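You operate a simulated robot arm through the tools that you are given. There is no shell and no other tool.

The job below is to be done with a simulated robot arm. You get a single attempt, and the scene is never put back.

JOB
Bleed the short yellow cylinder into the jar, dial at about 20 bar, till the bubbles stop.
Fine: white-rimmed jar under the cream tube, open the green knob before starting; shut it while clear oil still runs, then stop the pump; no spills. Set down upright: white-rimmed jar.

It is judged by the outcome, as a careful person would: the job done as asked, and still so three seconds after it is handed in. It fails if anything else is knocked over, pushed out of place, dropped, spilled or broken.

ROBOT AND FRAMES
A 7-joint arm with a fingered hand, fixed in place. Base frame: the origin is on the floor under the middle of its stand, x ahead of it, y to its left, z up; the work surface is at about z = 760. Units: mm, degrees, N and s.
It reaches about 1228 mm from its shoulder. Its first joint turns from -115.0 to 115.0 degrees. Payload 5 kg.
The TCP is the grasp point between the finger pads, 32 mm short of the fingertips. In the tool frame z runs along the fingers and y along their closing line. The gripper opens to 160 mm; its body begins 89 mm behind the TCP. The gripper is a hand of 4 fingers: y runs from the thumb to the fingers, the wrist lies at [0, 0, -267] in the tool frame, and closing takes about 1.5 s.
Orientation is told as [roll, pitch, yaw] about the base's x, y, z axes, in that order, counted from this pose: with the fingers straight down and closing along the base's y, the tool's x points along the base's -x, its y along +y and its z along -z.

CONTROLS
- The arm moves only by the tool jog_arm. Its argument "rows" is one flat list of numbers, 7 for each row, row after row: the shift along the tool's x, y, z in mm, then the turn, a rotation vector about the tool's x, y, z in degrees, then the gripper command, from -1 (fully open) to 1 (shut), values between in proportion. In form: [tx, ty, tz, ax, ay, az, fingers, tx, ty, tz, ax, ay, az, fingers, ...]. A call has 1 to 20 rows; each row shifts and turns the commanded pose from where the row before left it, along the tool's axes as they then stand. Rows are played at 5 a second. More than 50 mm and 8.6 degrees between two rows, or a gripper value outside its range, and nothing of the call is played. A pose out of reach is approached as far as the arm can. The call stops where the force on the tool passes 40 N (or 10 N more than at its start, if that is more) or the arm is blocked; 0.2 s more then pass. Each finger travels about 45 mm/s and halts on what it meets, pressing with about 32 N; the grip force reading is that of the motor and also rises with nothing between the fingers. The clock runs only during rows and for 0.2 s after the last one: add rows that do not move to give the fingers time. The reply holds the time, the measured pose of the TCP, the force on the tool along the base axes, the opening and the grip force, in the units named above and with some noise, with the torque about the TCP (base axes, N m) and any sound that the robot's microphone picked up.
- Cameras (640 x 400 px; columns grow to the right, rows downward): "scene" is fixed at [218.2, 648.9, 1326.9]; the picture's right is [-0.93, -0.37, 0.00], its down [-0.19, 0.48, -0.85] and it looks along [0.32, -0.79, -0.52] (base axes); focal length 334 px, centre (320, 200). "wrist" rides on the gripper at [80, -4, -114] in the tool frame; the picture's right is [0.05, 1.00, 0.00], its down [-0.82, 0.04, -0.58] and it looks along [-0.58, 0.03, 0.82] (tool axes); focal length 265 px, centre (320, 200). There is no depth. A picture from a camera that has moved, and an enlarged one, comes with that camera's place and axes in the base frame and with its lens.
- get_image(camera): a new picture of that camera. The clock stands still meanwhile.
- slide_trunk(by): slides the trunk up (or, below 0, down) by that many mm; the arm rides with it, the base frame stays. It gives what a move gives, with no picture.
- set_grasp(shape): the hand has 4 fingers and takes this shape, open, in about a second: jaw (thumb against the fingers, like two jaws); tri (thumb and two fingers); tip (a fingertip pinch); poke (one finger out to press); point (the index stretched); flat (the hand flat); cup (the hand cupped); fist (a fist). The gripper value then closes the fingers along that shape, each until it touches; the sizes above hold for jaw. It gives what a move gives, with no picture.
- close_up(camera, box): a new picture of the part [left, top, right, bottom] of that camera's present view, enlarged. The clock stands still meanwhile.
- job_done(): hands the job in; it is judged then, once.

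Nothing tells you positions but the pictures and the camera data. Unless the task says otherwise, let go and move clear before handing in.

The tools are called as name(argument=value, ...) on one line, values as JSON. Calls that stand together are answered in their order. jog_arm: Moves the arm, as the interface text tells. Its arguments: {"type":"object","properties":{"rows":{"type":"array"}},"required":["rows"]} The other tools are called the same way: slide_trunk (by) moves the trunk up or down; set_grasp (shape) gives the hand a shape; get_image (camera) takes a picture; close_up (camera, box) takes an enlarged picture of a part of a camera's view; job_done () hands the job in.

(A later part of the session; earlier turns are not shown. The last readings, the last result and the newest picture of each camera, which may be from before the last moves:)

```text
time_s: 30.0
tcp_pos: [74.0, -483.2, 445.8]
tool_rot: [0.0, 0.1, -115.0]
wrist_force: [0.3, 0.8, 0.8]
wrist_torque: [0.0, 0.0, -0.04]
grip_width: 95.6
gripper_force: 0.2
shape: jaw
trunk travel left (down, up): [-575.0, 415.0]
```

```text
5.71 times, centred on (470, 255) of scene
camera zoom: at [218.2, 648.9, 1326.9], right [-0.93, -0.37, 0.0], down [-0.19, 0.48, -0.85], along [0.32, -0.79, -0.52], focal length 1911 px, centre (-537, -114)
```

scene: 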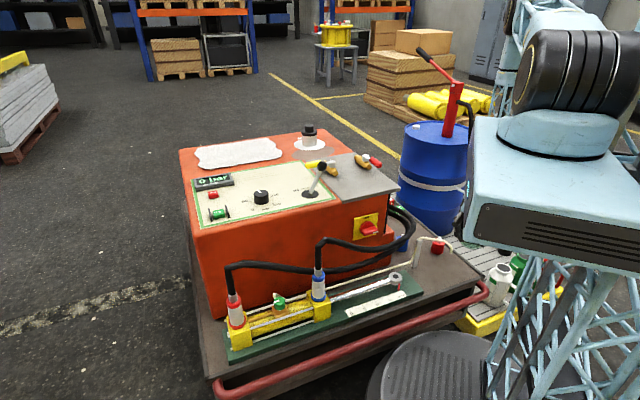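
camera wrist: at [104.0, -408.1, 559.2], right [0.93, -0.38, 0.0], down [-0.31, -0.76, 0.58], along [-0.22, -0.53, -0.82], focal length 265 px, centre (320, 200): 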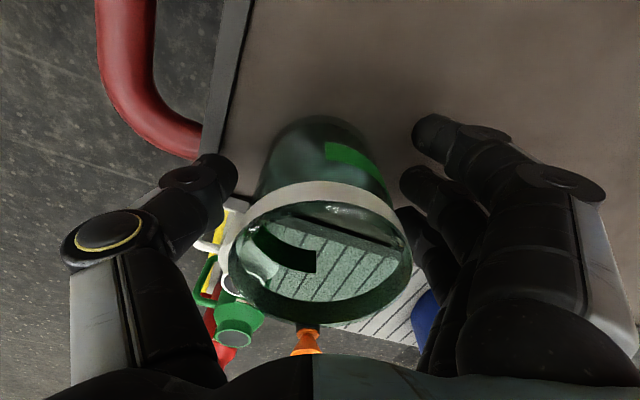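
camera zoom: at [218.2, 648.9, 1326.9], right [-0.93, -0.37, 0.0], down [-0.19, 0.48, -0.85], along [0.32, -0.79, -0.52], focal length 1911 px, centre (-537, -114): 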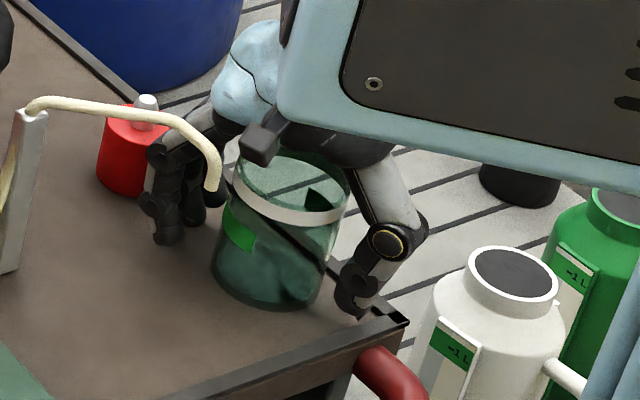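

The jar stands upright, released. I'll rise straight up and then test the leaning pose (56° tilt, pointing back inward) in free air.

jog_arm(rows=[0, 0, -20, 0, 0, 0, -0.2, 0, 0, -40, 0, 0, 0, -0.2, 0, 0, -45, 0, 0, 0, -0.2, 0, 0, -45, 0, 0, 0, -0.2, 0, 0, -45, 0, 0, 0, -0.2, 0, 0, -45, 0, 0, 0, -0.2, 0, 0, 0, 0, 8, 0, -0.2, 0, 0, 0, 0, 8, 0, -0.2, 0, 0, 0, 0, 8, 0, -0.2, 0, 0, 0, 0, 8, 0, -0.2, 0, 0, 0, 0, 8, 0, -0.2, 0, 0, 0, 0, 8, 0, -0.2, 0, 0, 0, 0, 8, 0, -0.2, 0, 0, 0, 0, 0, 0, -0.2])

get_image(camera="wrist")

get_image(camera="scene")

```text
time_s: 33.2
tcp_pos: [108.6, -494.5, 696.5]
tool_rot: [0.3, 54.8, -110.5]
wrist_force: [-0.4, 0.1, -0.4]
wrist_torque: [0.0, -0.02, 0.0]
grip_width: 95.8
gripper_force: 0.1
shape: jaw
trunk travel left (down, up): [-575.0, 415.0]
stopped in row 14: the arm was blocked; the commanded pose is now the measured one
```

```text
taken
camera wrist: at [87.3, -534.4, 826.4], right [0.94, -0.32, 0.04], down [-0.29, -0.9, -0.33], along [0.15, 0.3, -0.94], focal length 265 px, centre (320, 200)
```

wrist: 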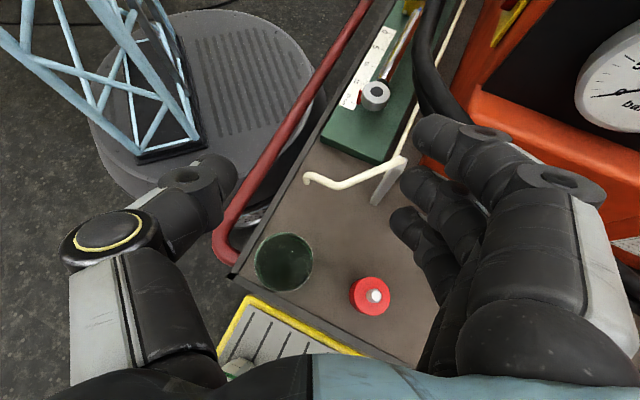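

```text
taken
```

scene: 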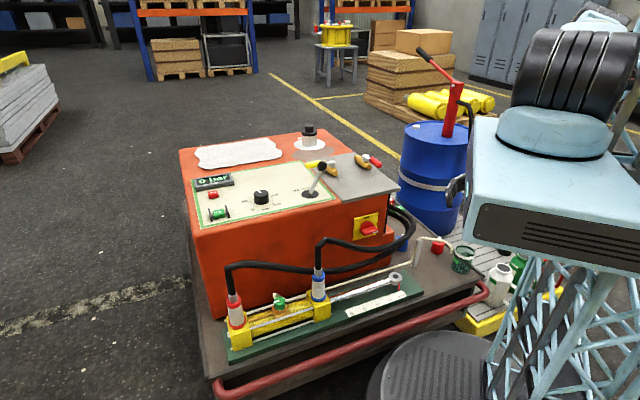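

The reachable wrist direction is limited, so the leaning grasp will need a yaw of about −95° and the jar slightly further from the red cap. I'll return to a vertical hand above the jar and look from here before regrasping.

jog_arm(rows=[0, 0, 0, 0, -7.83, 0, -0.2, 0, 0, 0, 0, -7.83, 0, -0.2, 0, 0, 0, 0, -7.83, 0, -0.2, 0, 0, 0, 0, -7.83, 0, -0.2, 0, 0, 0, 0, -7.83, 0, -0.2, 0, 0, 0, 0, -7.83, 0, -0.2, 0, 0, 0, 0, -7.83, 0, -0.2, 0, 0, 0, 0, 0, 4.5, -0.2, 0, 0, 0, 0, 0, 0, -0.2])

close_up(camera="scene", box=[420, 220, 520, 290])

```text
time_s: 35.2
tcp_pos: [102.2, -490.6, 694.2]
tool_rot: [0.2, 0.4, -115.9]
wrist_force: [-0.2, -0.5, 0.1]
wrist_torque: [-0.03, -0.03, 0.01]
grip_width: 95.6
gripper_force: 0.1
shape: jaw
trunk travel left (down, up): [-575.0, 415.0]
```

```text
5.71 times, centred on (470, 255) of scene
camera zoom: at [218.2, 648.9, 1326.9], right [-0.93, -0.37, 0.0], down [-0.19, 0.48, -0.85], along [0.32, -0.79, -0.52], focal length 1911 px, centre (-537, -114)
```

zoom: 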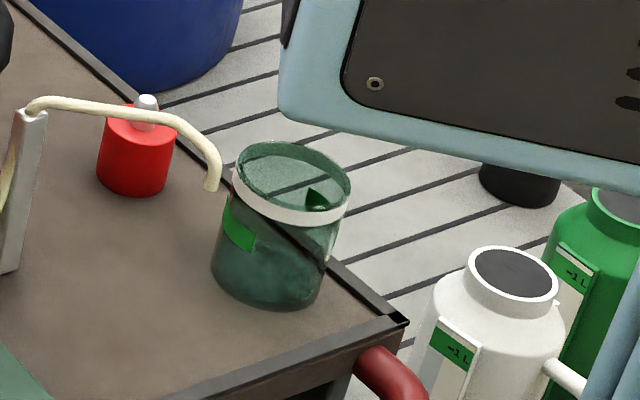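

jog_arm(rows=[0, 0, 0, 0, 0, -6.97, -0.2, 0, 0, 0, 0, 0, -6.97, -0.2, 0, 0, 0, 0, 0, -6.97, -0.2, 30.4, -26.7, 0, 0, 0, 0, -0.2, 0, 0, 0, 0, 7.86, 0, -0.2, 0, 0, 0, 0, 7.86, 0, -0.2, 0, 0, 0, 0, 7.86, 0, -0.2, 0, 0, 0, 0, 7.86, 0, -0.2, 0, 0, 0, 0, 7.86, 0, -0.2, 0, 0, 0, 0, 7.86, 0, -0.2, 0, 0, 0, 0, 7.86, 0, -0.2, 0, 0, 0, 0, 0, 0, -0.2])

get_image(camera="wrist")

get_image(camera="scene")

```text
time_s: 37.8
tcp_pos: [80.2, -458.7, 693.8]
tool_rot: [0.5, 55.6, -94.4]
wrist_force: [-0.8, 0.0, -0.5]
wrist_torque: [0.0, -0.02, 0.01]
grip_width: 95.6
gripper_force: 0.1
shape: jaw
trunk travel left (down, up): [-575.0, 415.0]
```

```text
taken
camera wrist: at [70.2, -504.1, 823.5], right [1.0, -0.06, 0.05], down [-0.04, -0.94, -0.34], along [0.06, 0.34, -0.94], focal length 265 px, centre (320, 200)
```

wrist: 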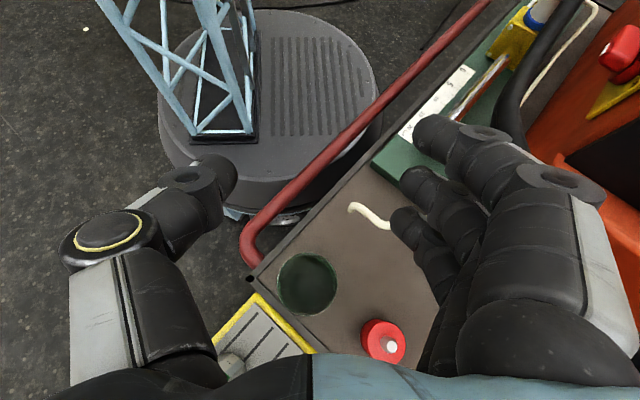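

```text
taken
```

scene: 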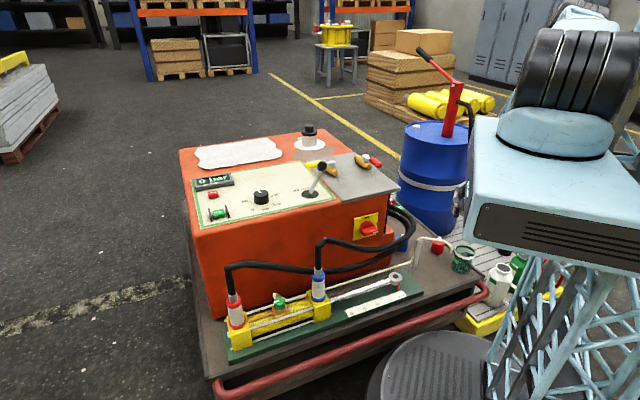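

The leaning pose works with yaw −94°. I'll zoom in on the jar and outlet from this view to measure them.

close_up(camera="wrist", box=[240, 180, 420, 380])

close_up(camera="wrist", box=[240, 180, 400, 280])

```text
2.00 times, centred on (330, 280) of wrist
camera zoom: at [70.2, -504.1, 823.5], right [1.0, -0.06, 0.05], down [-0.04, -0.94, -0.34], along [0.06, 0.34, -0.94], focal length 531 px, centre (300, 40)
```

zoom: 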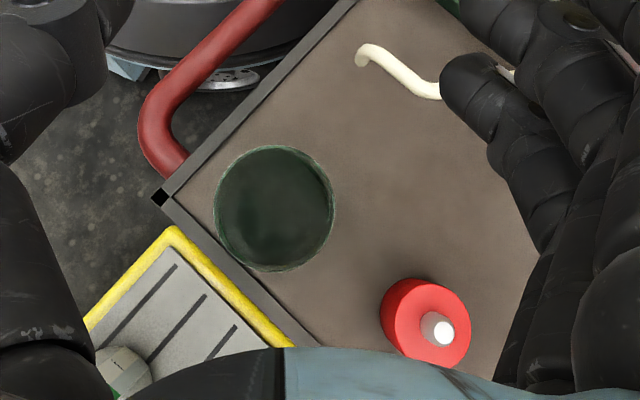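

```text
4.00 times, centred on (320, 230) of wrist
camera zoom: at [70.2, -504.1, 823.5], right [1.0, -0.06, 0.05], down [-0.04, -0.94, -0.34], along [0.06, 0.34, -0.94], focal length 1062 px, centre (320, 80)
```

zoom: 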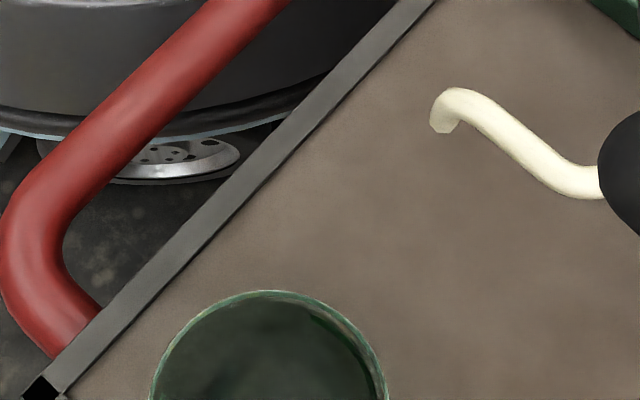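

The leaning hand near the jar would be close to the red cap unless it points more along the deck, so I want more first-joint range. Raising the trunk a little stretches the arm and should give it; I'll try that.

slide_trunk(by=60)

jog_arm(rows=[19.4, 0, 28, 0, 0, 0, -0.2, 19.4, 0, 28, 0, 0, 0, -0.2, 19.4, 0, 28, 0, 0, 0, -0.2, 19.4, 0, 28, 0, 0, 0, -0.2, 0, 0, 0, 0, 0, 0, -0.2])

```text
time_s: 38.8
tcp_pos: [80.6, -457.4, 754.5]
tool_rot: [0.5, 55.4, -94.5]
wrist_force: [-0.1, -0.3, 0.8]
wrist_torque: [0.01, -0.01, 0.0]
grip_width: 95.2
gripper_force: 0.0
shape: jaw
trunk travel left (down, up): [-635.0, 355.0]
```

```text
time_s: 40.0
tcp_pos: [91.1, -319.8, 757.0]
tool_rot: [0.5, 55.4, -94.6]
wrist_force: [-0.1, 0.4, -0.6]
wrist_torque: [0.01, -0.01, -0.02]
grip_width: 95.6
gripper_force: 0.0
shape: jaw
trunk travel left (down, up): [-635.0, 355.0]
```

I moved the wrong way by a sign slip (harmless, in free air). Correcting: bring the hand above the jar and then turn it to point more along the deck.

jog_arm(rows=[-41.1, -1, -4.65, 0, 0, 0, -0.2, -41.1, -1, -4.65, 0, 0, 0, -0.2, -41.1, -1, -4.65, 0, 0, 0, -0.2, -41.1, -1, -4.65, 0, 0, 0, -0.2, -41.1, -1, -4.65, 0, 0, 0, -0.2, -41.1, -1, -4.65, 0, 0, 0, -0.2, 0, 0, 0, -6.86, 0, 4.73, -0.2, 0, 0, 0, -6.86, 0, 4.73, -0.2, 0, 0, 0, -6.86, 0, 4.73, -0.2, 0, 0, 0, -6.86, 0, 4.73, -0.2, 0, 0, 0, 0, 0, 0, -0.2])

get_image(camera="wrist")

get_image(camera="scene")

```text
time_s: 42.4
tcp_pos: [73.1, -483.9, 568.7]
tool_rot: [0.5, 55.6, -127.9]
wrist_force: [-0.3, 0.9, 0.5]
wrist_torque: [-0.02, 0.02, -0.01]
grip_width: 95.5
gripper_force: 0.0
shape: jaw
trunk travel left (down, up): [-635.0, 355.0]
```

```text
taken
camera wrist: at [38.7, -518.2, 698.1], right [0.8, -0.6, 0.05], down [-0.55, -0.76, -0.35], along [0.24, 0.25, -0.94], focal length 265 px, centre (320, 200)
```

wrist: 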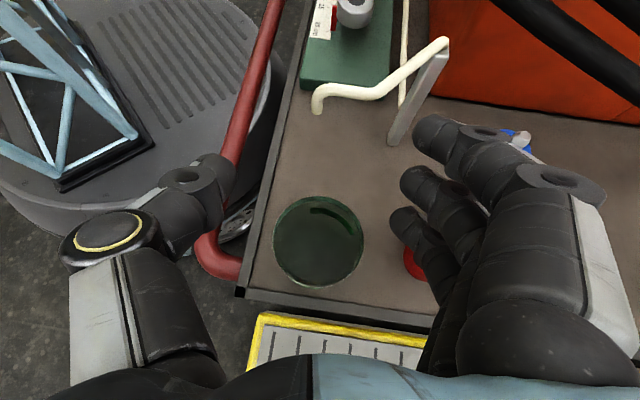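

```text
taken
```

scene: 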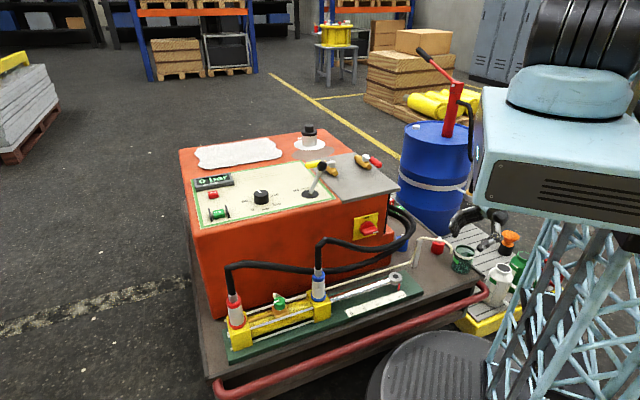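

With the trunk raised the arm reaches the leaning pose pointing along the deck (yaw −128°). The jar is almost centred between the fingers and the outlet is straight ahead of it; I'll descend around the jar in steps.

jog_arm(rows=[-21.9, 0.54, 13, 0, 0, 0, -0.2, -21.9, 0.54, 13, 0, 0, 0, -0.2, 0, 0, 0, 0, 0, 0, -0.2])

get_image(camera="wrist")

close_up(camera="scene", box=[400, 180, 540, 300])

```text
time_s: 43.2
tcp_pos: [71.8, -488.9, 513.4]
tool_rot: [0.4, 55.6, -128.0]
wrist_force: [0.2, 0.8, 0.0]
wrist_torque: [0.02, 0.0, 0.0]
grip_width: 95.6
gripper_force: 0.3
shape: jaw
trunk travel left (down, up): [-635.0, 355.0]
```

```text
taken
camera wrist: at [38.9, -522.4, 643.1], right [0.8, -0.6, 0.05], down [-0.55, -0.76, -0.35], along [0.24, 0.25, -0.94], focal length 265 px, centre (320, 200)
```

wrist: 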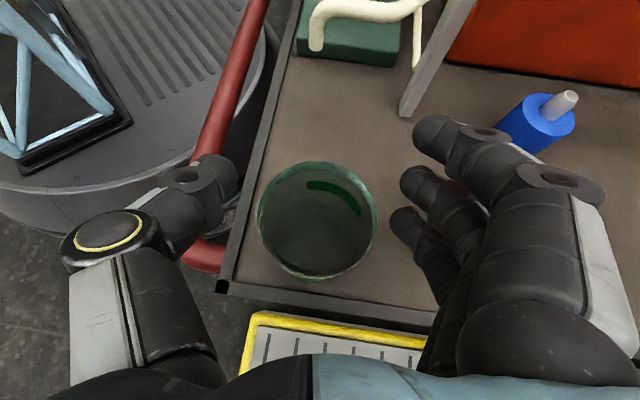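

```text
3.33 times, centred on (470, 240) of scene
camera zoom: at [218.2, 648.9, 1326.9], right [-0.93, -0.37, 0.0], down [-0.19, 0.48, -0.85], along [0.32, -0.79, -0.52], focal length 1115 px, centre (-180, 67)
```

zoom: 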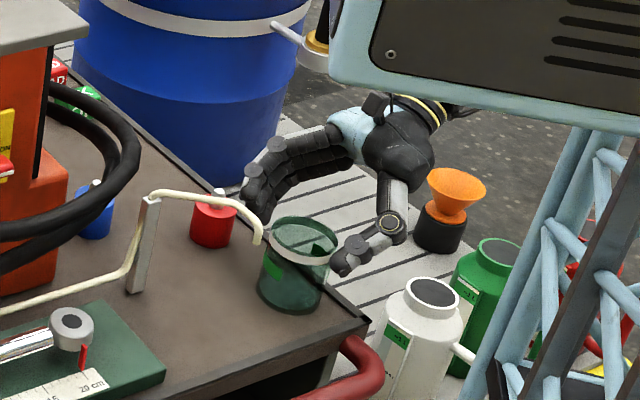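

jog_arm(rows=[-19.8, 0, 11.8, 0, 0, 0, -0.2, -19.8, 0, 11.8, 0, 0, 0, -0.2, 0, 0, 0, 0, 0, 0, -0.2])

get_image(camera="wrist")

close_up(camera="scene", box=[400, 180, 540, 300])

```text
time_s: 44.2
tcp_pos: [41.5, -583.1, 534.3]
tool_rot: [4.3, 48.8, -124.8]
wrist_force: [0.0, 0.1, -0.1]
wrist_torque: [0.02, 0.01, 0.0]
grip_width: 95.6
gripper_force: 0.1
shape: jaw
trunk travel left (down, up): [-635.0, 355.0]
stopped in row 3: the arm was blocked; the commanded pose is now the measured one
```

```text
taken
camera wrist: at [12.6, -601.3, 669.1], right [0.8, -0.59, 0.09], down [-0.56, -0.8, -0.23], along [0.21, 0.14, -0.97], focal length 265 px, centre (320, 200)
```

wrist: 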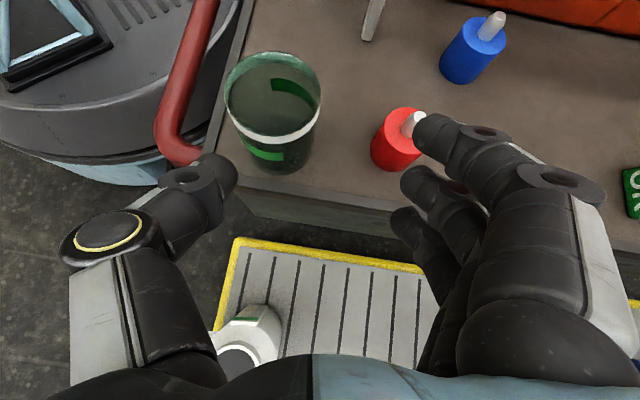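

```text
3.33 times, centred on (470, 240) of scene
camera zoom: at [218.2, 648.9, 1326.9], right [-0.93, -0.37, 0.0], down [-0.19, 0.48, -0.85], along [0.32, -0.79, -0.52], focal length 1115 px, centre (-180, 67)
```

zoom: 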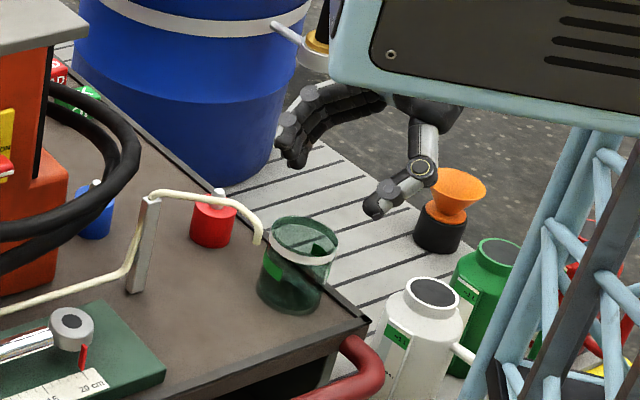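

The arm hit its reach limit and swung back away from the jar (jar undisturbed). The trunk is a bit too high for that low pose; I'll raise the hand clear, lower the trunk some, and retry.

jog_arm(rows=[30, 2, -26.5, 0, 0, 0, -0.2, 30, 2, -26.5, 0, 0, 0, -0.2, 0, 0, 0, 0, 0, 0, -0.2])

slide_trunk(by=-40)

close_up(camera="scene", box=[400, 180, 540, 300])

```text
time_s: 45.0
tcp_pos: [39.5, -579.2, 608.3]
tool_rot: [4.2, 49.2, -125.2]
wrist_force: [0.6, 0.6, 0.0]
wrist_torque: [0.0, -0.02, 0.0]
grip_width: 95.6
gripper_force: 0.1
shape: jaw
trunk travel left (down, up): [-635.0, 355.0]
```

```text
time_s: 45.8
tcp_pos: [38.4, -580.0, 568.2]
tool_rot: [4.1, 49.1, -125.2]
wrist_force: [-0.7, 0.3, 0.5]
wrist_torque: [-0.05, 0.0, -0.03]
grip_width: 95.7
gripper_force: 0.1
shape: jaw
trunk travel left (down, up): [-595.0, 395.0]
```

```text
3.33 times, centred on (470, 240) of scene
camera zoom: at [218.2, 648.9, 1326.9], right [-0.93, -0.37, 0.0], down [-0.19, 0.48, -0.85], along [0.32, -0.79, -0.52], focal length 1115 px, centre (-180, 67)
```

zoom: 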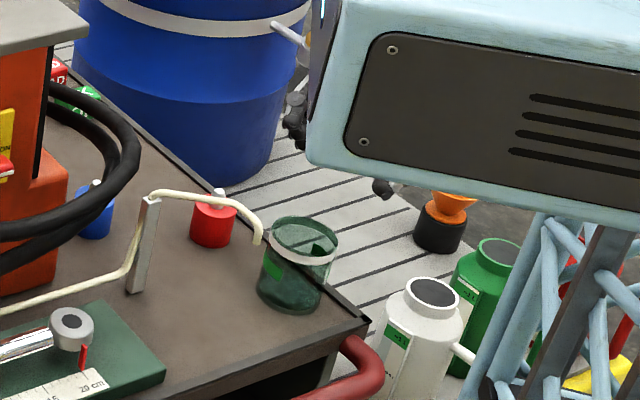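

jog_arm(rows=[0, 0, 0, 4.1, 6.4, 0, -0.2, 18.2, -8.4, 25.4, 0, 0, 0, -0.2, 18.2, -8.4, 25.4, 0, 0, 0, -0.2, 18.2, -8.4, 25.4, 0, 0, 0, -0.2, 0, 0, 0, 0, 0, 0, -0.2])

get_image(camera="wrist")

```text
time_s: 47.0
tcp_pos: [74.2, -487.7, 570.6]
tool_rot: [0.4, 55.5, -124.8]
wrist_force: [-0.1, -0.5, 0.0]
wrist_torque: [0.0, 0.0, 0.0]
grip_width: 95.6
gripper_force: 0.1
shape: jaw
trunk travel left (down, up): [-595.0, 395.0]
```

```text
taken
camera wrist: at [41.6, -524.1, 700.4], right [0.83, -0.55, 0.05], down [-0.5, -0.79, -0.35], along [0.23, 0.26, -0.94], focal length 265 px, centre (320, 200)
```

wrist: 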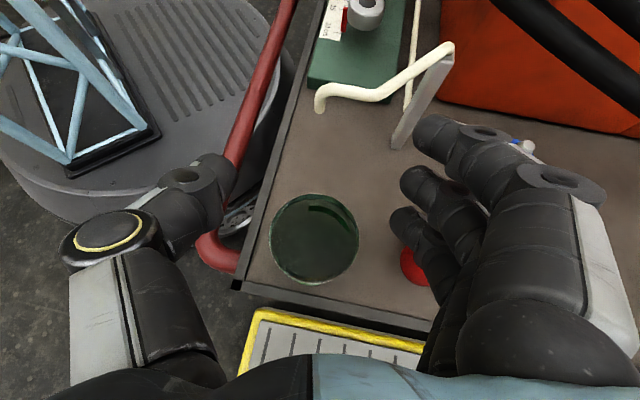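

The jar is centred again. I'll make a small correction and then descend by lowering the trunk, which moves the arm rigidly with no reach trouble.

jog_arm(rows=[-2.3, -1, -3.4, 0, 0, 0, -0.2, 0, 0, 0, 0, 0, 0, -0.2])

slide_trunk(by=-55)

get_image(camera="wrist")

close_up(camera="scene", box=[400, 180, 540, 300])

```text
time_s: 47.6
tcp_pos: [70.6, -491.1, 570.5]
tool_rot: [0.4, 55.5, -124.8]
wrist_force: [0.1, 0.1, 0.5]
wrist_torque: [0.03, -0.04, -0.01]
grip_width: 95.5
gripper_force: 0.0
shape: jaw
trunk travel left (down, up): [-595.0, 395.0]
```

```text
time_s: 48.6
tcp_pos: [70.1, -491.1, 516.1]
tool_rot: [0.4, 55.6, -124.8]
wrist_force: [0.6, 0.1, 0.0]
wrist_torque: [0.0, 0.0, 0.02]
grip_width: 95.7
gripper_force: 0.0
shape: jaw
trunk travel left (down, up): [-540.0, 450.0]
```

```text
taken
camera wrist: at [38.5, -527.2, 645.4], right [0.83, -0.55, 0.05], down [-0.5, -0.79, -0.35], along [0.23, 0.26, -0.94], focal length 265 px, centre (320, 200)
```

wrist: 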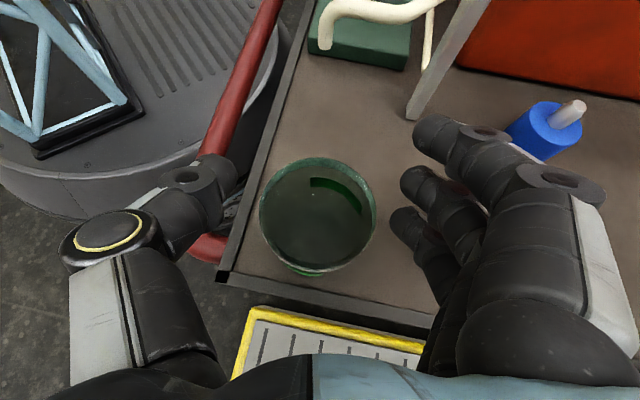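

```text
3.33 times, centred on (470, 240) of scene
camera zoom: at [218.2, 648.9, 1326.9], right [-0.93, -0.37, 0.0], down [-0.19, 0.48, -0.85], along [0.32, -0.79, -0.52], focal length 1115 px, centre (-180, 67)
```

zoom: 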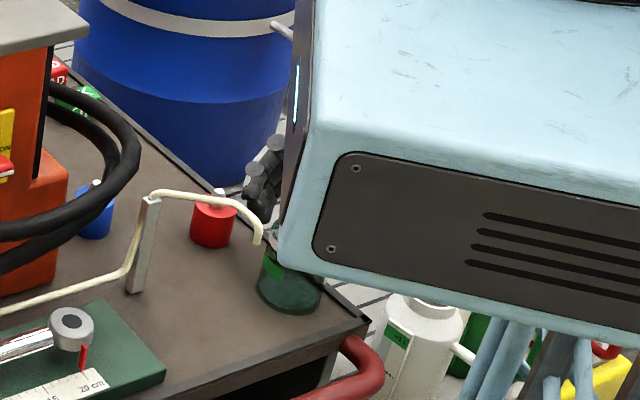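

slide_trunk(by=-30)

get_image(camera="wrist")

```text
time_s: 49.3
tcp_pos: [68.9, -492.1, 486.9]
tool_rot: [0.4, 55.5, -124.8]
wrist_force: [0.2, 0.4, 0.2]
wrist_torque: [-0.02, 0.0, -0.01]
grip_width: 95.7
gripper_force: 0.1
shape: jaw
trunk travel left (down, up): [-510.0, 480.0]
```

```text
taken
camera wrist: at [38.5, -527.2, 615.4], right [0.83, -0.55, 0.05], down [-0.5, -0.79, -0.35], along [0.23, 0.26, -0.94], focal length 265 px, centre (320, 200)
```

wrist: 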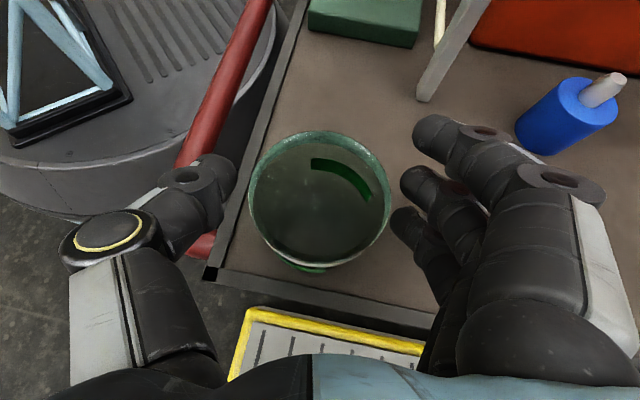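

slide_trunk(by=-19)

get_image(camera="wrist")

close_up(camera="scene", box=[420, 200, 500, 280])

```text
time_s: 50.0
tcp_pos: [70.9, -490.9, 466.6]
tool_rot: [0.4, 55.5, -124.8]
wrist_force: [0.5, -0.5, -0.9]
wrist_torque: [0.0, 0.02, 0.0]
grip_width: 95.9
gripper_force: 0.1
shape: jaw
trunk travel left (down, up): [-491.0, 499.0]
```

```text
taken
camera wrist: at [38.6, -527.2, 596.3], right [0.83, -0.55, 0.05], down [-0.5, -0.79, -0.35], along [0.23, 0.26, -0.94], focal length 265 px, centre (320, 200)
```

wrist: 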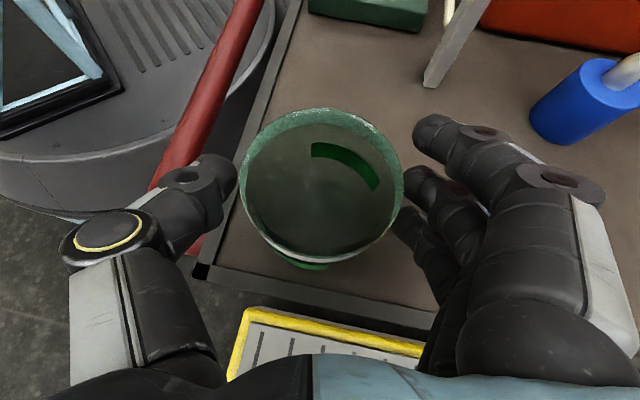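

```text
5.00 times, centred on (460, 240) of scene
camera zoom: at [218.2, 648.9, 1326.9], right [-0.93, -0.37, 0.0], down [-0.19, 0.48, -0.85], along [0.32, -0.79, -0.52], focal length 1672 px, centre (-380, 0)
```

zoom: 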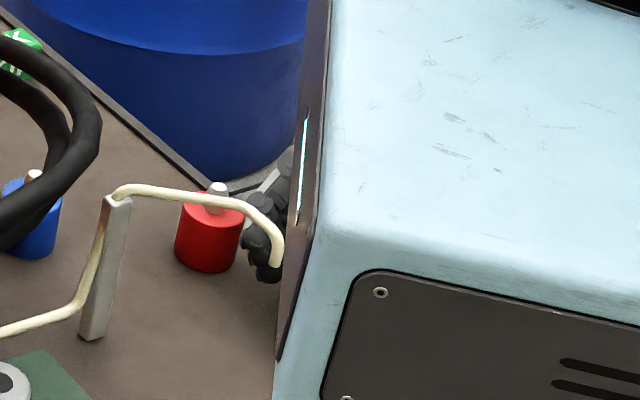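

jog_arm(rows=[0, 0, 0, 0, 0, 0, 0.0, 0, 0, 0, 0, 0, 0, 0.1, 0, 0, 0, 0, 0, 0, 0.2, 0, 0, 0, 0, 0, 0, 0.3, 0, 0, 0, 0, 0, 0, 0.4, 0, 0, 0, 0, 0, 0, 0.4])

get_image(camera="wrist")

```text
time_s: 51.4
tcp_pos: [71.2, -492.1, 466.6]
tool_rot: [0.4, 55.5, -124.8]
wrist_force: [0.4, 0.5, 0.8]
wrist_torque: [0.03, 0.06, -0.02]
grip_width: 53.9
gripper_force: 32.3
shape: jaw
trunk travel left (down, up): [-491.0, 499.0]
```

```text
taken
camera wrist: at [38.6, -527.2, 596.3], right [0.83, -0.55, 0.05], down [-0.5, -0.79, -0.35], along [0.23, 0.26, -0.94], focal length 265 px, centre (320, 200)
```

wrist: 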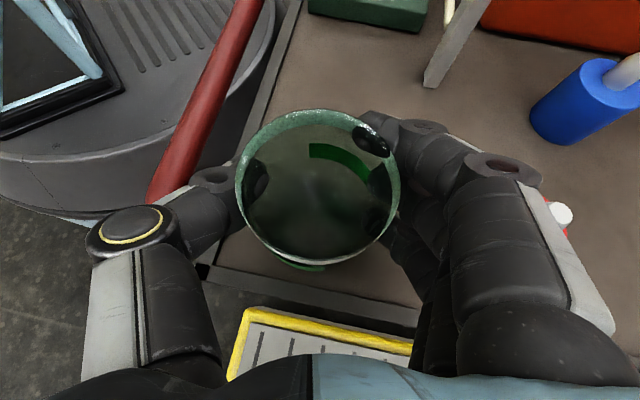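

Firm grip with the jar level. I'll lift it 6 mm and check.

jog_arm(rows=[2.5, 0, -1.7, 0, 0, 0, 0.4, 2.5, 0, -1.7, 0, 0, 0, 0.4, 0, 0, 0, 0, 0, 0, 0.4])

get_image(camera="wrist")

```text
time_s: 52.2
tcp_pos: [72.2, -491.8, 471.9]
tool_rot: [0.4, 55.6, -124.9]
wrist_force: [0.5, 0.0, -1.5]
wrist_torque: [0.01, 0.02, 0.02]
grip_width: 53.9
gripper_force: 31.7
shape: jaw
trunk travel left (down, up): [-491.0, 499.0]
```

```text
taken
camera wrist: at [39.1, -526.6, 601.8], right [0.83, -0.55, 0.05], down [-0.5, -0.79, -0.35], along [0.23, 0.26, -0.94], focal length 265 px, centre (320, 200)
```

wrist: 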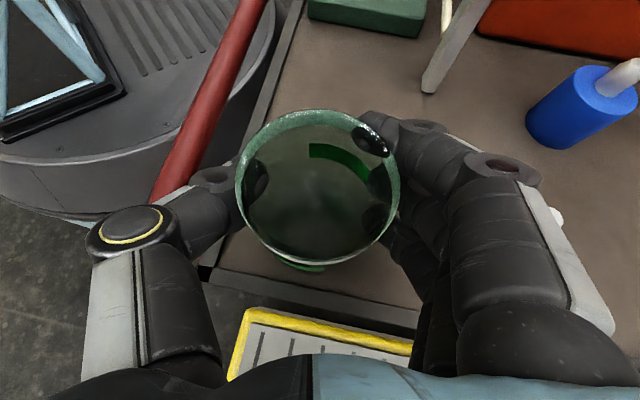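

jog_arm(rows=[8.2, 0, -5.7, 0, 0, 0, 0.4, 0, 0, 0, 5.36, 0, -3.68, 0.4, 0, 0, 0, 5.36, 0, -3.68, 0.4, 0, 0, 0, 0, 0, 0, 0.4])

get_image(camera="wrist")

```text
time_s: 53.2
tcp_pos: [69.8, -492.4, 482.3]
tool_rot: [0.4, 55.5, -111.7]
wrist_force: [-0.5, 0.3, -1.4]
wrist_torque: [0.0, 0.0, 0.02]
grip_width: 54.2
gripper_force: 32.2
shape: jaw
trunk travel left (down, up): [-491.0, 499.0]
```

```text
taken
camera wrist: at [48.3, -533.8, 612.8], right [0.94, -0.35, 0.05], down [-0.31, -0.89, -0.34], along [0.16, 0.31, -0.94], focal length 265 px, centre (320, 200)
```

wrist: 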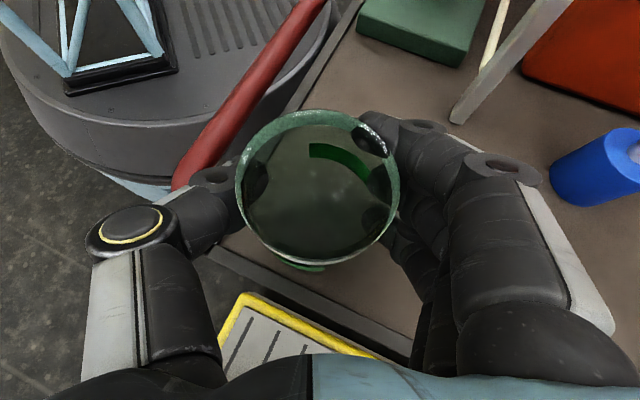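

jog_arm(rows=[8.2, 4.7, 19.85, 0, 0, 0, 0.4, 8.2, 4.7, 19.85, 0, 0, 0, 0.4, 0, 0, 0, 0, 0, 0, 0.4])

get_image(camera="wrist")

close_up(camera="scene", box=[400, 200, 500, 280])

```text
time_s: 54.0
tcp_pos: [97.7, -457.5, 473.9]
tool_rot: [0.4, 55.5, -111.8]
wrist_force: [0.4, 0.3, -0.9]
wrist_torque: [0.02, 0.04, 0.01]
grip_width: 53.8
gripper_force: 31.6
shape: jaw
trunk travel left (down, up): [-491.0, 499.0]
```

```text
taken
camera wrist: at [74.5, -499.1, 603.8], right [0.94, -0.35, 0.05], down [-0.31, -0.89, -0.34], along [0.16, 0.31, -0.94], focal length 265 px, centre (320, 200)
```

wrist: 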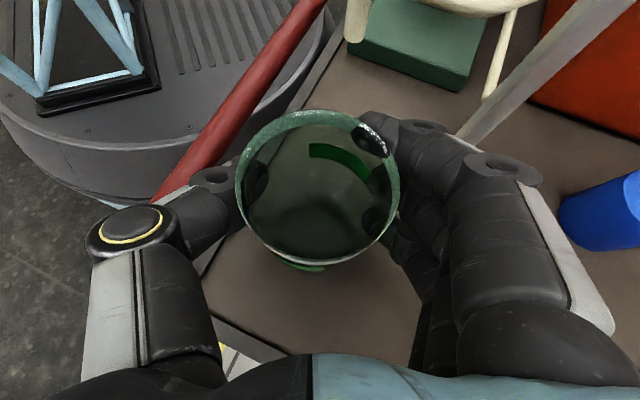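

```text
5.00 times, centred on (450, 240) of scene
camera zoom: at [218.2, 648.9, 1326.9], right [-0.93, -0.37, 0.0], down [-0.19, 0.48, -0.85], along [0.32, -0.79, -0.52], focal length 1672 px, centre (-330, 0)
```

zoom: 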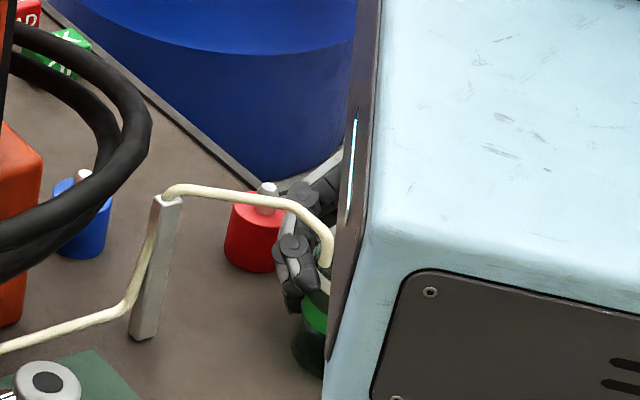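

jog_arm(rows=[6.2, 3, 11.6, 0, 0, 0, 0.4, 6.7, 3, 9.8, 0, 0, 0, 0.4, 0, 0, 0, 0, 0, 0, 0.4])

get_image(camera="wrist")

```text
time_s: 54.8
tcp_pos: [110.5, -436.7, 472.9]
tool_rot: [0.4, 55.5, -111.8]
wrist_force: [0.4, 0.0, 0.3]
wrist_torque: [0.0, 0.01, 0.01]
grip_width: 53.9
gripper_force: 31.7
shape: jaw
trunk travel left (down, up): [-491.0, 499.0]
```

```text
taken
camera wrist: at [87.7, -478.2, 602.5], right [0.94, -0.35, 0.05], down [-0.31, -0.89, -0.34], along [0.16, 0.31, -0.94], focal length 265 px, centre (320, 200)
```

wrist: 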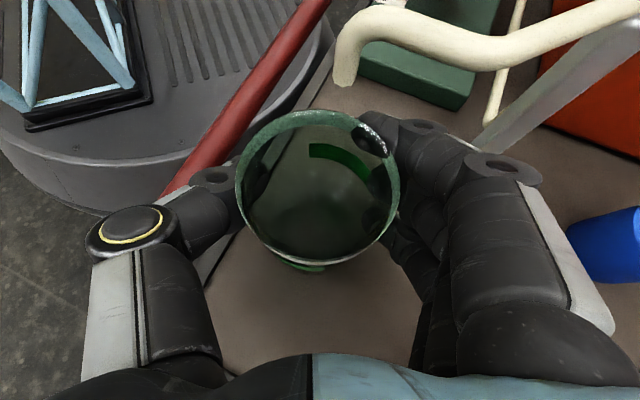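

jog_arm(rows=[9, 4, 13.2, 0, 0, 0, 0.4, 9, 4, 13.2, 0, 0, 0, 0.4, 0, 0, 0, 0, 0, 0, 0.4])

get_image(camera="wrist")

close_up(camera="scene", box=[400, 200, 500, 280])

```text
time_s: 55.6
tcp_pos: [129.9, -408.1, 471.6]
tool_rot: [0.5, 55.4, -111.8]
wrist_force: [0.3, 0.0, -1.3]
wrist_torque: [0.0, 0.0, 0.03]
grip_width: 53.6
gripper_force: 31.4
shape: jaw
trunk travel left (down, up): [-491.0, 499.0]
```

```text
taken
camera wrist: at [106.5, -450.0, 601.4], right [0.94, -0.35, 0.05], down [-0.31, -0.89, -0.34], along [0.16, 0.31, -0.94], focal length 265 px, centre (320, 200)
```

wrist: 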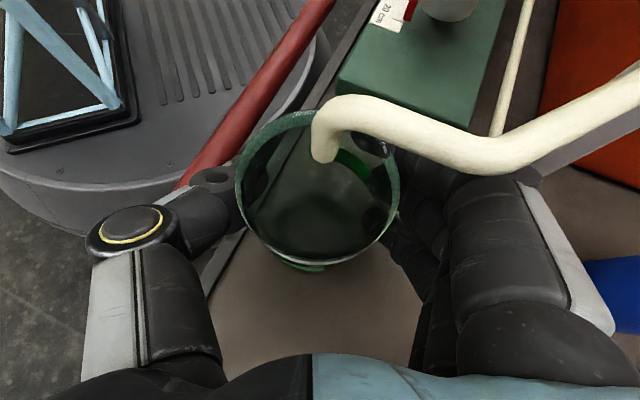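

```text
5.00 times, centred on (450, 240) of scene
camera zoom: at [218.2, 648.9, 1326.9], right [-0.93, -0.37, 0.0], down [-0.19, 0.48, -0.85], along [0.32, -0.79, -0.52], focal length 1672 px, centre (-330, 0)
```

zoom: 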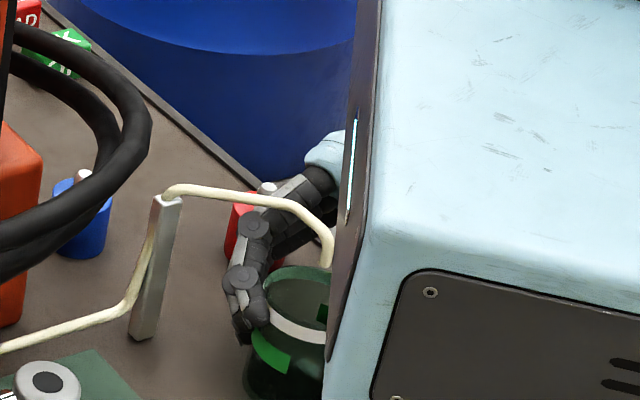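

close_up(camera="scene", box=[430, 235, 470, 285])

close_up(camera="wrist", box=[220, 80, 420, 280])

```text
8.00 times, centred on (450, 260) of scene
camera zoom: at [218.2, 648.9, 1326.9], right [-0.93, -0.37, 0.0], down [-0.19, 0.48, -0.85], along [0.32, -0.79, -0.52], focal length 2676 px, centre (-720, -280)
```

zoom: 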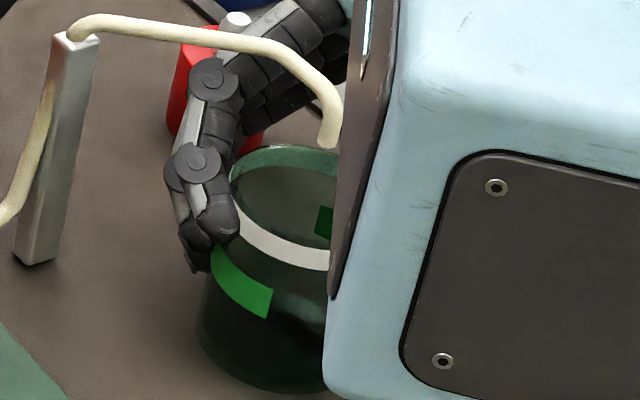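

```text
2.00 times, centred on (320, 180) of wrist
camera zoom: at [106.5, -450.0, 601.4], right [0.94, -0.35, 0.05], down [-0.31, -0.89, -0.34], along [0.16, 0.31, -0.94], focal length 531 px, centre (320, 240)
```

zoom: 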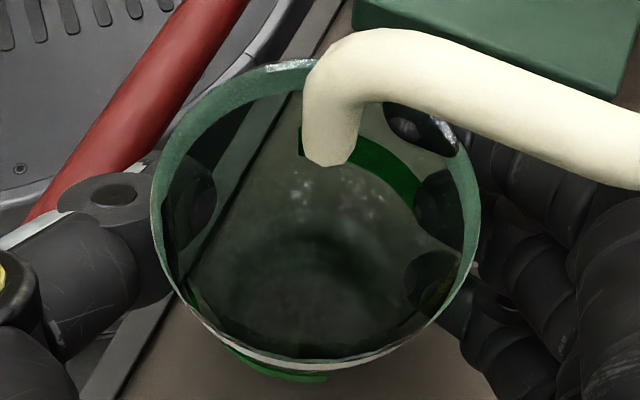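

The outlet hangs over the jar's opening, nearly centred. I'll lower the jar onto the deck.

jog_arm(rows=[-2.1, 0, 1.4, 0, 0, 0, 0.4, -1.6, 0, 1.1, 0, 0, 0, 0.4, 0, 0, 0, 0, 0, 0, 0.4])

jog_arm(rows=[-0.8, 0, 0.57, 0, 0, 0, 0.4, 0, 0, 0, 0, 0, 0, 0.4])

jog_arm(rows=[-0.8, 0, 0.57, 0, 0, 0, 0.4, 0, 0, 0, 0, 0, 0, 0.4])

```text
time_s: 56.4
tcp_pos: [131.1, -408.0, 466.1]
tool_rot: [0.3, 55.6, -111.8]
wrist_force: [-0.3, -0.5, -0.5]
wrist_torque: [-0.01, -0.01, 0.01]
grip_width: 53.8
gripper_force: 31.7
shape: jaw
trunk travel left (down, up): [-491.0, 499.0]
```

```text
time_s: 57.0
tcp_pos: [130.5, -407.6, 467.6]
tool_rot: [0.4, 55.5, -111.8]
wrist_force: [0.6, -0.4, 1.2]
wrist_torque: [-0.02, 0.01, 0.02]
grip_width: 53.9
gripper_force: 31.8
shape: jaw
trunk travel left (down, up): [-491.0, 499.0]
```

```text
time_s: 57.6
tcp_pos: [130.7, -407.9, 467.4]
tool_rot: [0.4, 55.5, -111.7]
wrist_force: [0.9, 0.3, 6.2]
wrist_torque: [0.02, 0.0, 0.02]
grip_width: 53.9
gripper_force: 31.9
shape: jaw
trunk travel left (down, up): [-491.0, 499.0]
```

Contact made. Releasing the jar.

jog_arm(rows=[0, 0, 0, 0, 0, 0, 0.2, 0, 0, 0, 0, 0, 0, 0.0, 0, 0, 0, 0, 0, 0, -0.1, 0, 0, 0, 0, 0, 0, -0.2, 0, 0, 0, 0, 0, 0, -0.2, 0, 0, 0, 0, 0, 0, -0.2])

close_up(camera="wrist", box=[180, 60, 460, 280])

close_up(camera="scene", box=[430, 235, 470, 285])

```text
time_s: 59.0
tcp_pos: [130.4, -407.5, 466.4]
tool_rot: [0.4, 55.4, -111.8]
wrist_force: [0.1, -0.1, 0.7]
wrist_torque: [0.01, -0.02, -0.04]
grip_width: 95.3
gripper_force: 0.2
shape: jaw
trunk travel left (down, up): [-491.0, 499.0]
```

```text
1.82 times, centred on (320, 170) of wrist
camera zoom: at [106.8, -449.9, 595.6], right [0.94, -0.35, 0.05], down [-0.31, -0.89, -0.34], along [0.16, 0.31, -0.94], focal length 483 px, centre (320, 254)
```

zoom: 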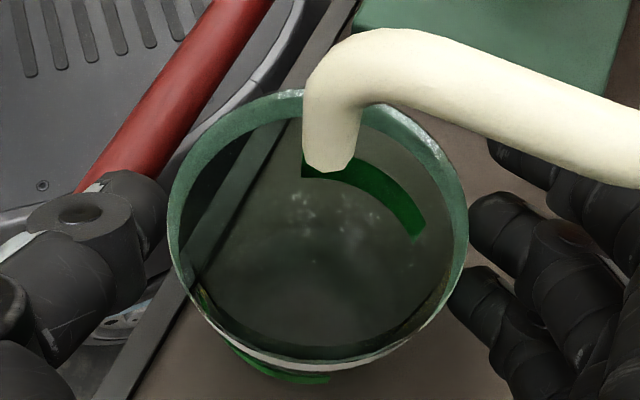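

```text
8.00 times, centred on (450, 260) of scene
camera zoom: at [218.2, 648.9, 1326.9], right [-0.93, -0.37, 0.0], down [-0.19, 0.48, -0.85], along [0.32, -0.79, -0.52], focal length 2676 px, centre (-720, -280)
```

zoom: 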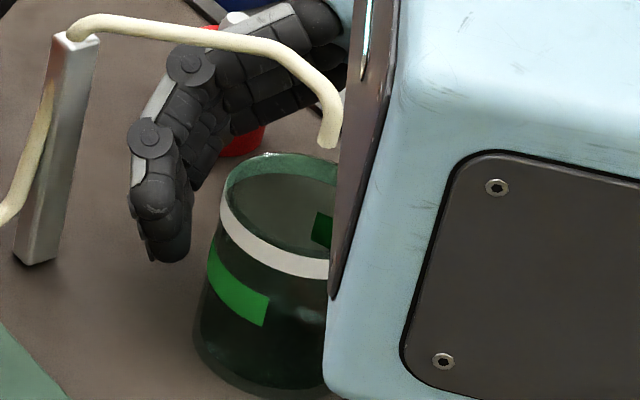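

The jar stands under the tube. I'll back the hand out along its own axis (backward and upward).

jog_arm(rows=[0, 0, -20, 0, 0, 0, -0.2, 0, 0, -30, 0, 0, 0, -0.2, 0, 0, -35, 0, 0, 0, -0.2, 0, 0, -40, 0, 0, 0, -0.2, 0, 0, 0, 0, 0, 0, -0.2])

get_image(camera="wrist")

slide_trunk(by=150)

close_up(camera="scene", box=[400, 200, 520, 290])

```text
time_s: 60.2
tcp_pos: [92.0, -503.0, 536.7]
tool_rot: [0.4, 55.4, -111.8]
wrist_force: [0.2, -0.2, 0.5]
wrist_torque: [-0.03, -0.01, 0.03]
grip_width: 95.2
gripper_force: 0.1
shape: jaw
trunk travel left (down, up): [-491.0, 499.0]
```

```text
taken
camera wrist: at [69.4, -545.8, 666.9], right [0.94, -0.35, 0.05], down [-0.31, -0.89, -0.34], along [0.16, 0.31, -0.94], focal length 265 px, centre (320, 200)
```

wrist: 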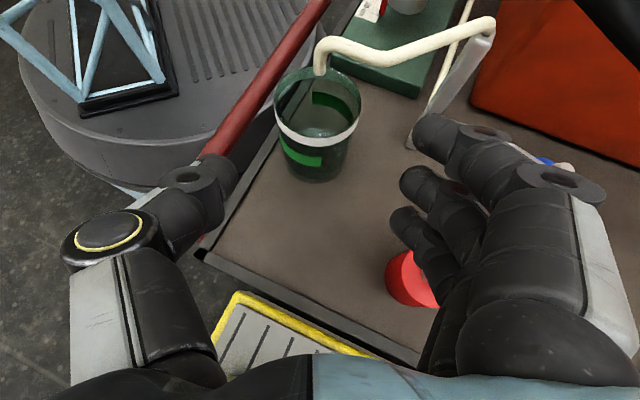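

```text
time_s: 62.0
tcp_pos: [92.5, -504.3, 686.8]
tool_rot: [0.4, 55.5, -111.9]
wrist_force: [-0.3, 0.1, 0.3]
wrist_torque: [0.02, 0.0, -0.04]
grip_width: 95.5
gripper_force: 0.1
shape: jaw
trunk travel left (down, up): [-641.0, 349.0]
```

```text
4.44 times, centred on (460, 245) of scene
camera zoom: at [218.2, 648.9, 1326.9], right [-0.93, -0.37, 0.0], down [-0.19, 0.48, -0.85], along [0.32, -0.79, -0.52], focal length 1487 px, centre (-302, 0)
```

zoom: 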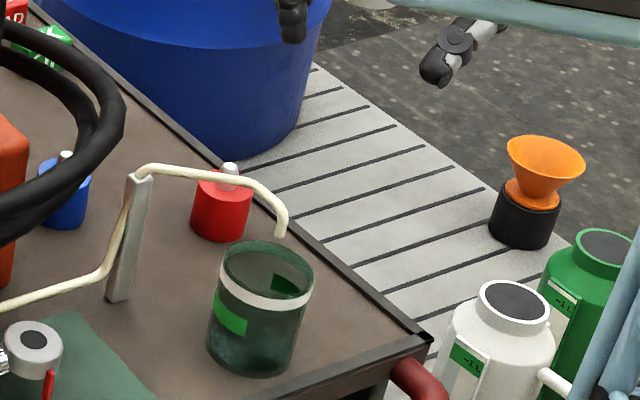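

The outlet is above the jar's mouth. Next I untilt the hand and swing up and over to inspect the cylinder and its green knob from above.

jog_arm(rows=[0, 0, 0, 0, -7.93, 0, -0.2, 0, 0, 0, 0, -7.93, 0, -0.2, 0, 0, 0, 0, -7.93, 0, -0.2, 0, 0, 0, 0, -7.93, 0, -0.2, 0, 0, 0, 0, -7.93, 0, -0.2, 0, 0, 0, 0, -7.93, 0, -0.2, 0, 0, 0, 0, -7.93, 0, -0.2, 0, 0, -45, 0, 0, 0, -0.2, 0, 0, -45, 0, 0, 0, -0.2, 0, 0, -45, 0, 0, 0, -0.2, 0, 0, -45, 0, 0, 0, -0.2, 0, 0, -45, 0, 0, 0, -0.2, 0, 0, 0, 0, 0, 0, -0.2])

```text
time_s: 64.8
tcp_pos: [91.6, -504.6, 913.9]
tool_rot: [0.2, 0.0, -112.0]
wrist_force: [-0.3, 0.5, 1.2]
wrist_torque: [-0.02, -0.04, 0.01]
grip_width: 95.6
gripper_force: 0.0
shape: jaw
trunk travel left (down, up): [-641.0, 349.0]
```

jog_arm(rows=[35.1, 24, 0, 0, 0, 0, -0.2, 35.1, 24, 0, 0, 0, 0, -0.2, 35.1, 24, 0, 0, 0, 0, -0.2, 35.1, 24, 0, 0, 0, 0, -0.2, 35.1, 24, 0, 0, 0, 0, -0.2, 35.1, 24, 0, 0, 0, 0, -0.2, 35.1, 24, 0, 0, 0, 0, -0.2, 0, 0, 0, 0, 0, -8.5, -0.2, 0, 0, 0, 0, 0, -8.5, -0.2, 0, 0, 0, 0, 0, -8.5, -0.2, 0, 0, 0, 0, 0, -8.5, -0.2, 0, 0, 0, 0, 0, -8.5, -0.2, 0, 0, 0, 0, 0, -8.5, -0.2, 0, 0, 0, 0, 0, -8.5, -0.2, 0, 0, 0, 0, 0, -8.5, -0.2])

jog_arm(rows=[18.7, 44.5, 0, 0, 0, 0, -0.2, 18.7, 44.5, 0, 0, 0, 0, -0.2, 18.7, 44.5, 0, 0, 0, 0, -0.2, 18.7, 44.5, 0, 0, 0, 0, -0.2, 18.7, 44.5, 0, 0, 0, 0, -0.2, 18.7, 44.5, 0, 0, 0, 0, -0.2, 18.7, 44.5, 0, 0, 0, 0, -0.2, 18.7, 44.5, 0, 0, 0, 0, -0.2])

get_image(camera="wrist")

get_image(camera="scene")

```text
time_s: 68.0
tcp_pos: [339.9, -339.1, 912.9]
tool_rot: [0.0, -0.2, -44.1]
wrist_force: [-0.1, 0.3, -0.1]
wrist_torque: [-0.01, 0.01, 0.03]
grip_width: 95.3
gripper_force: 0.0
shape: jaw
trunk travel left (down, up): [-641.0, 349.0]
```

```text
time_s: 69.8
tcp_pos: [482.5, 25.6, 912.9]
tool_rot: [0.0, -0.2, -44.2]
wrist_force: [0.1, 0.2, -0.3]
wrist_torque: [-0.03, 0.02, 0.01]
grip_width: 95.5
gripper_force: 0.1
shape: jaw
trunk travel left (down, up): [-641.0, 349.0]
```

```text
taken
camera wrist: at [420.5, 80.3, 1025.4], right [0.66, 0.75, 0.0], down [0.61, -0.54, 0.58], along [0.44, -0.38, -0.81], focal length 265 px, centre (320, 200)
```

wrist: 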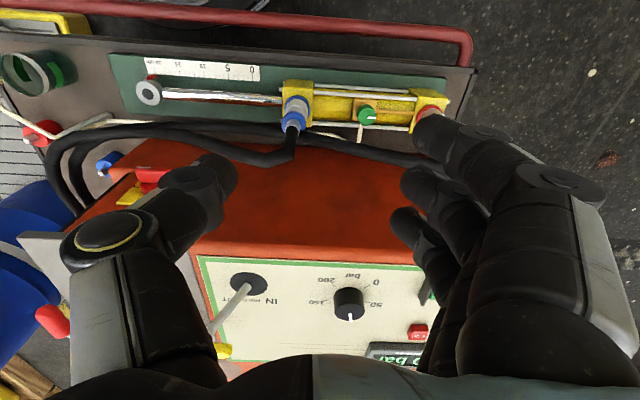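

```text
taken
```

scene: 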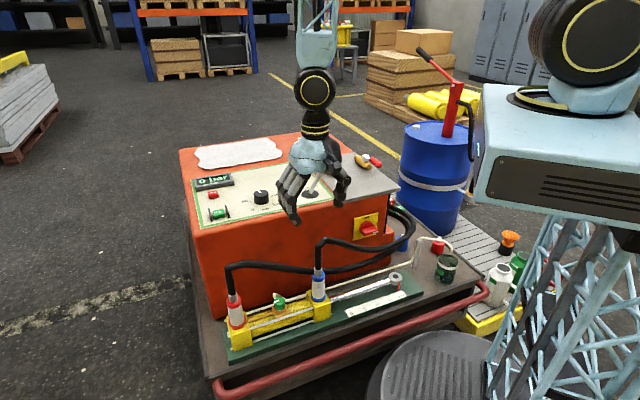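

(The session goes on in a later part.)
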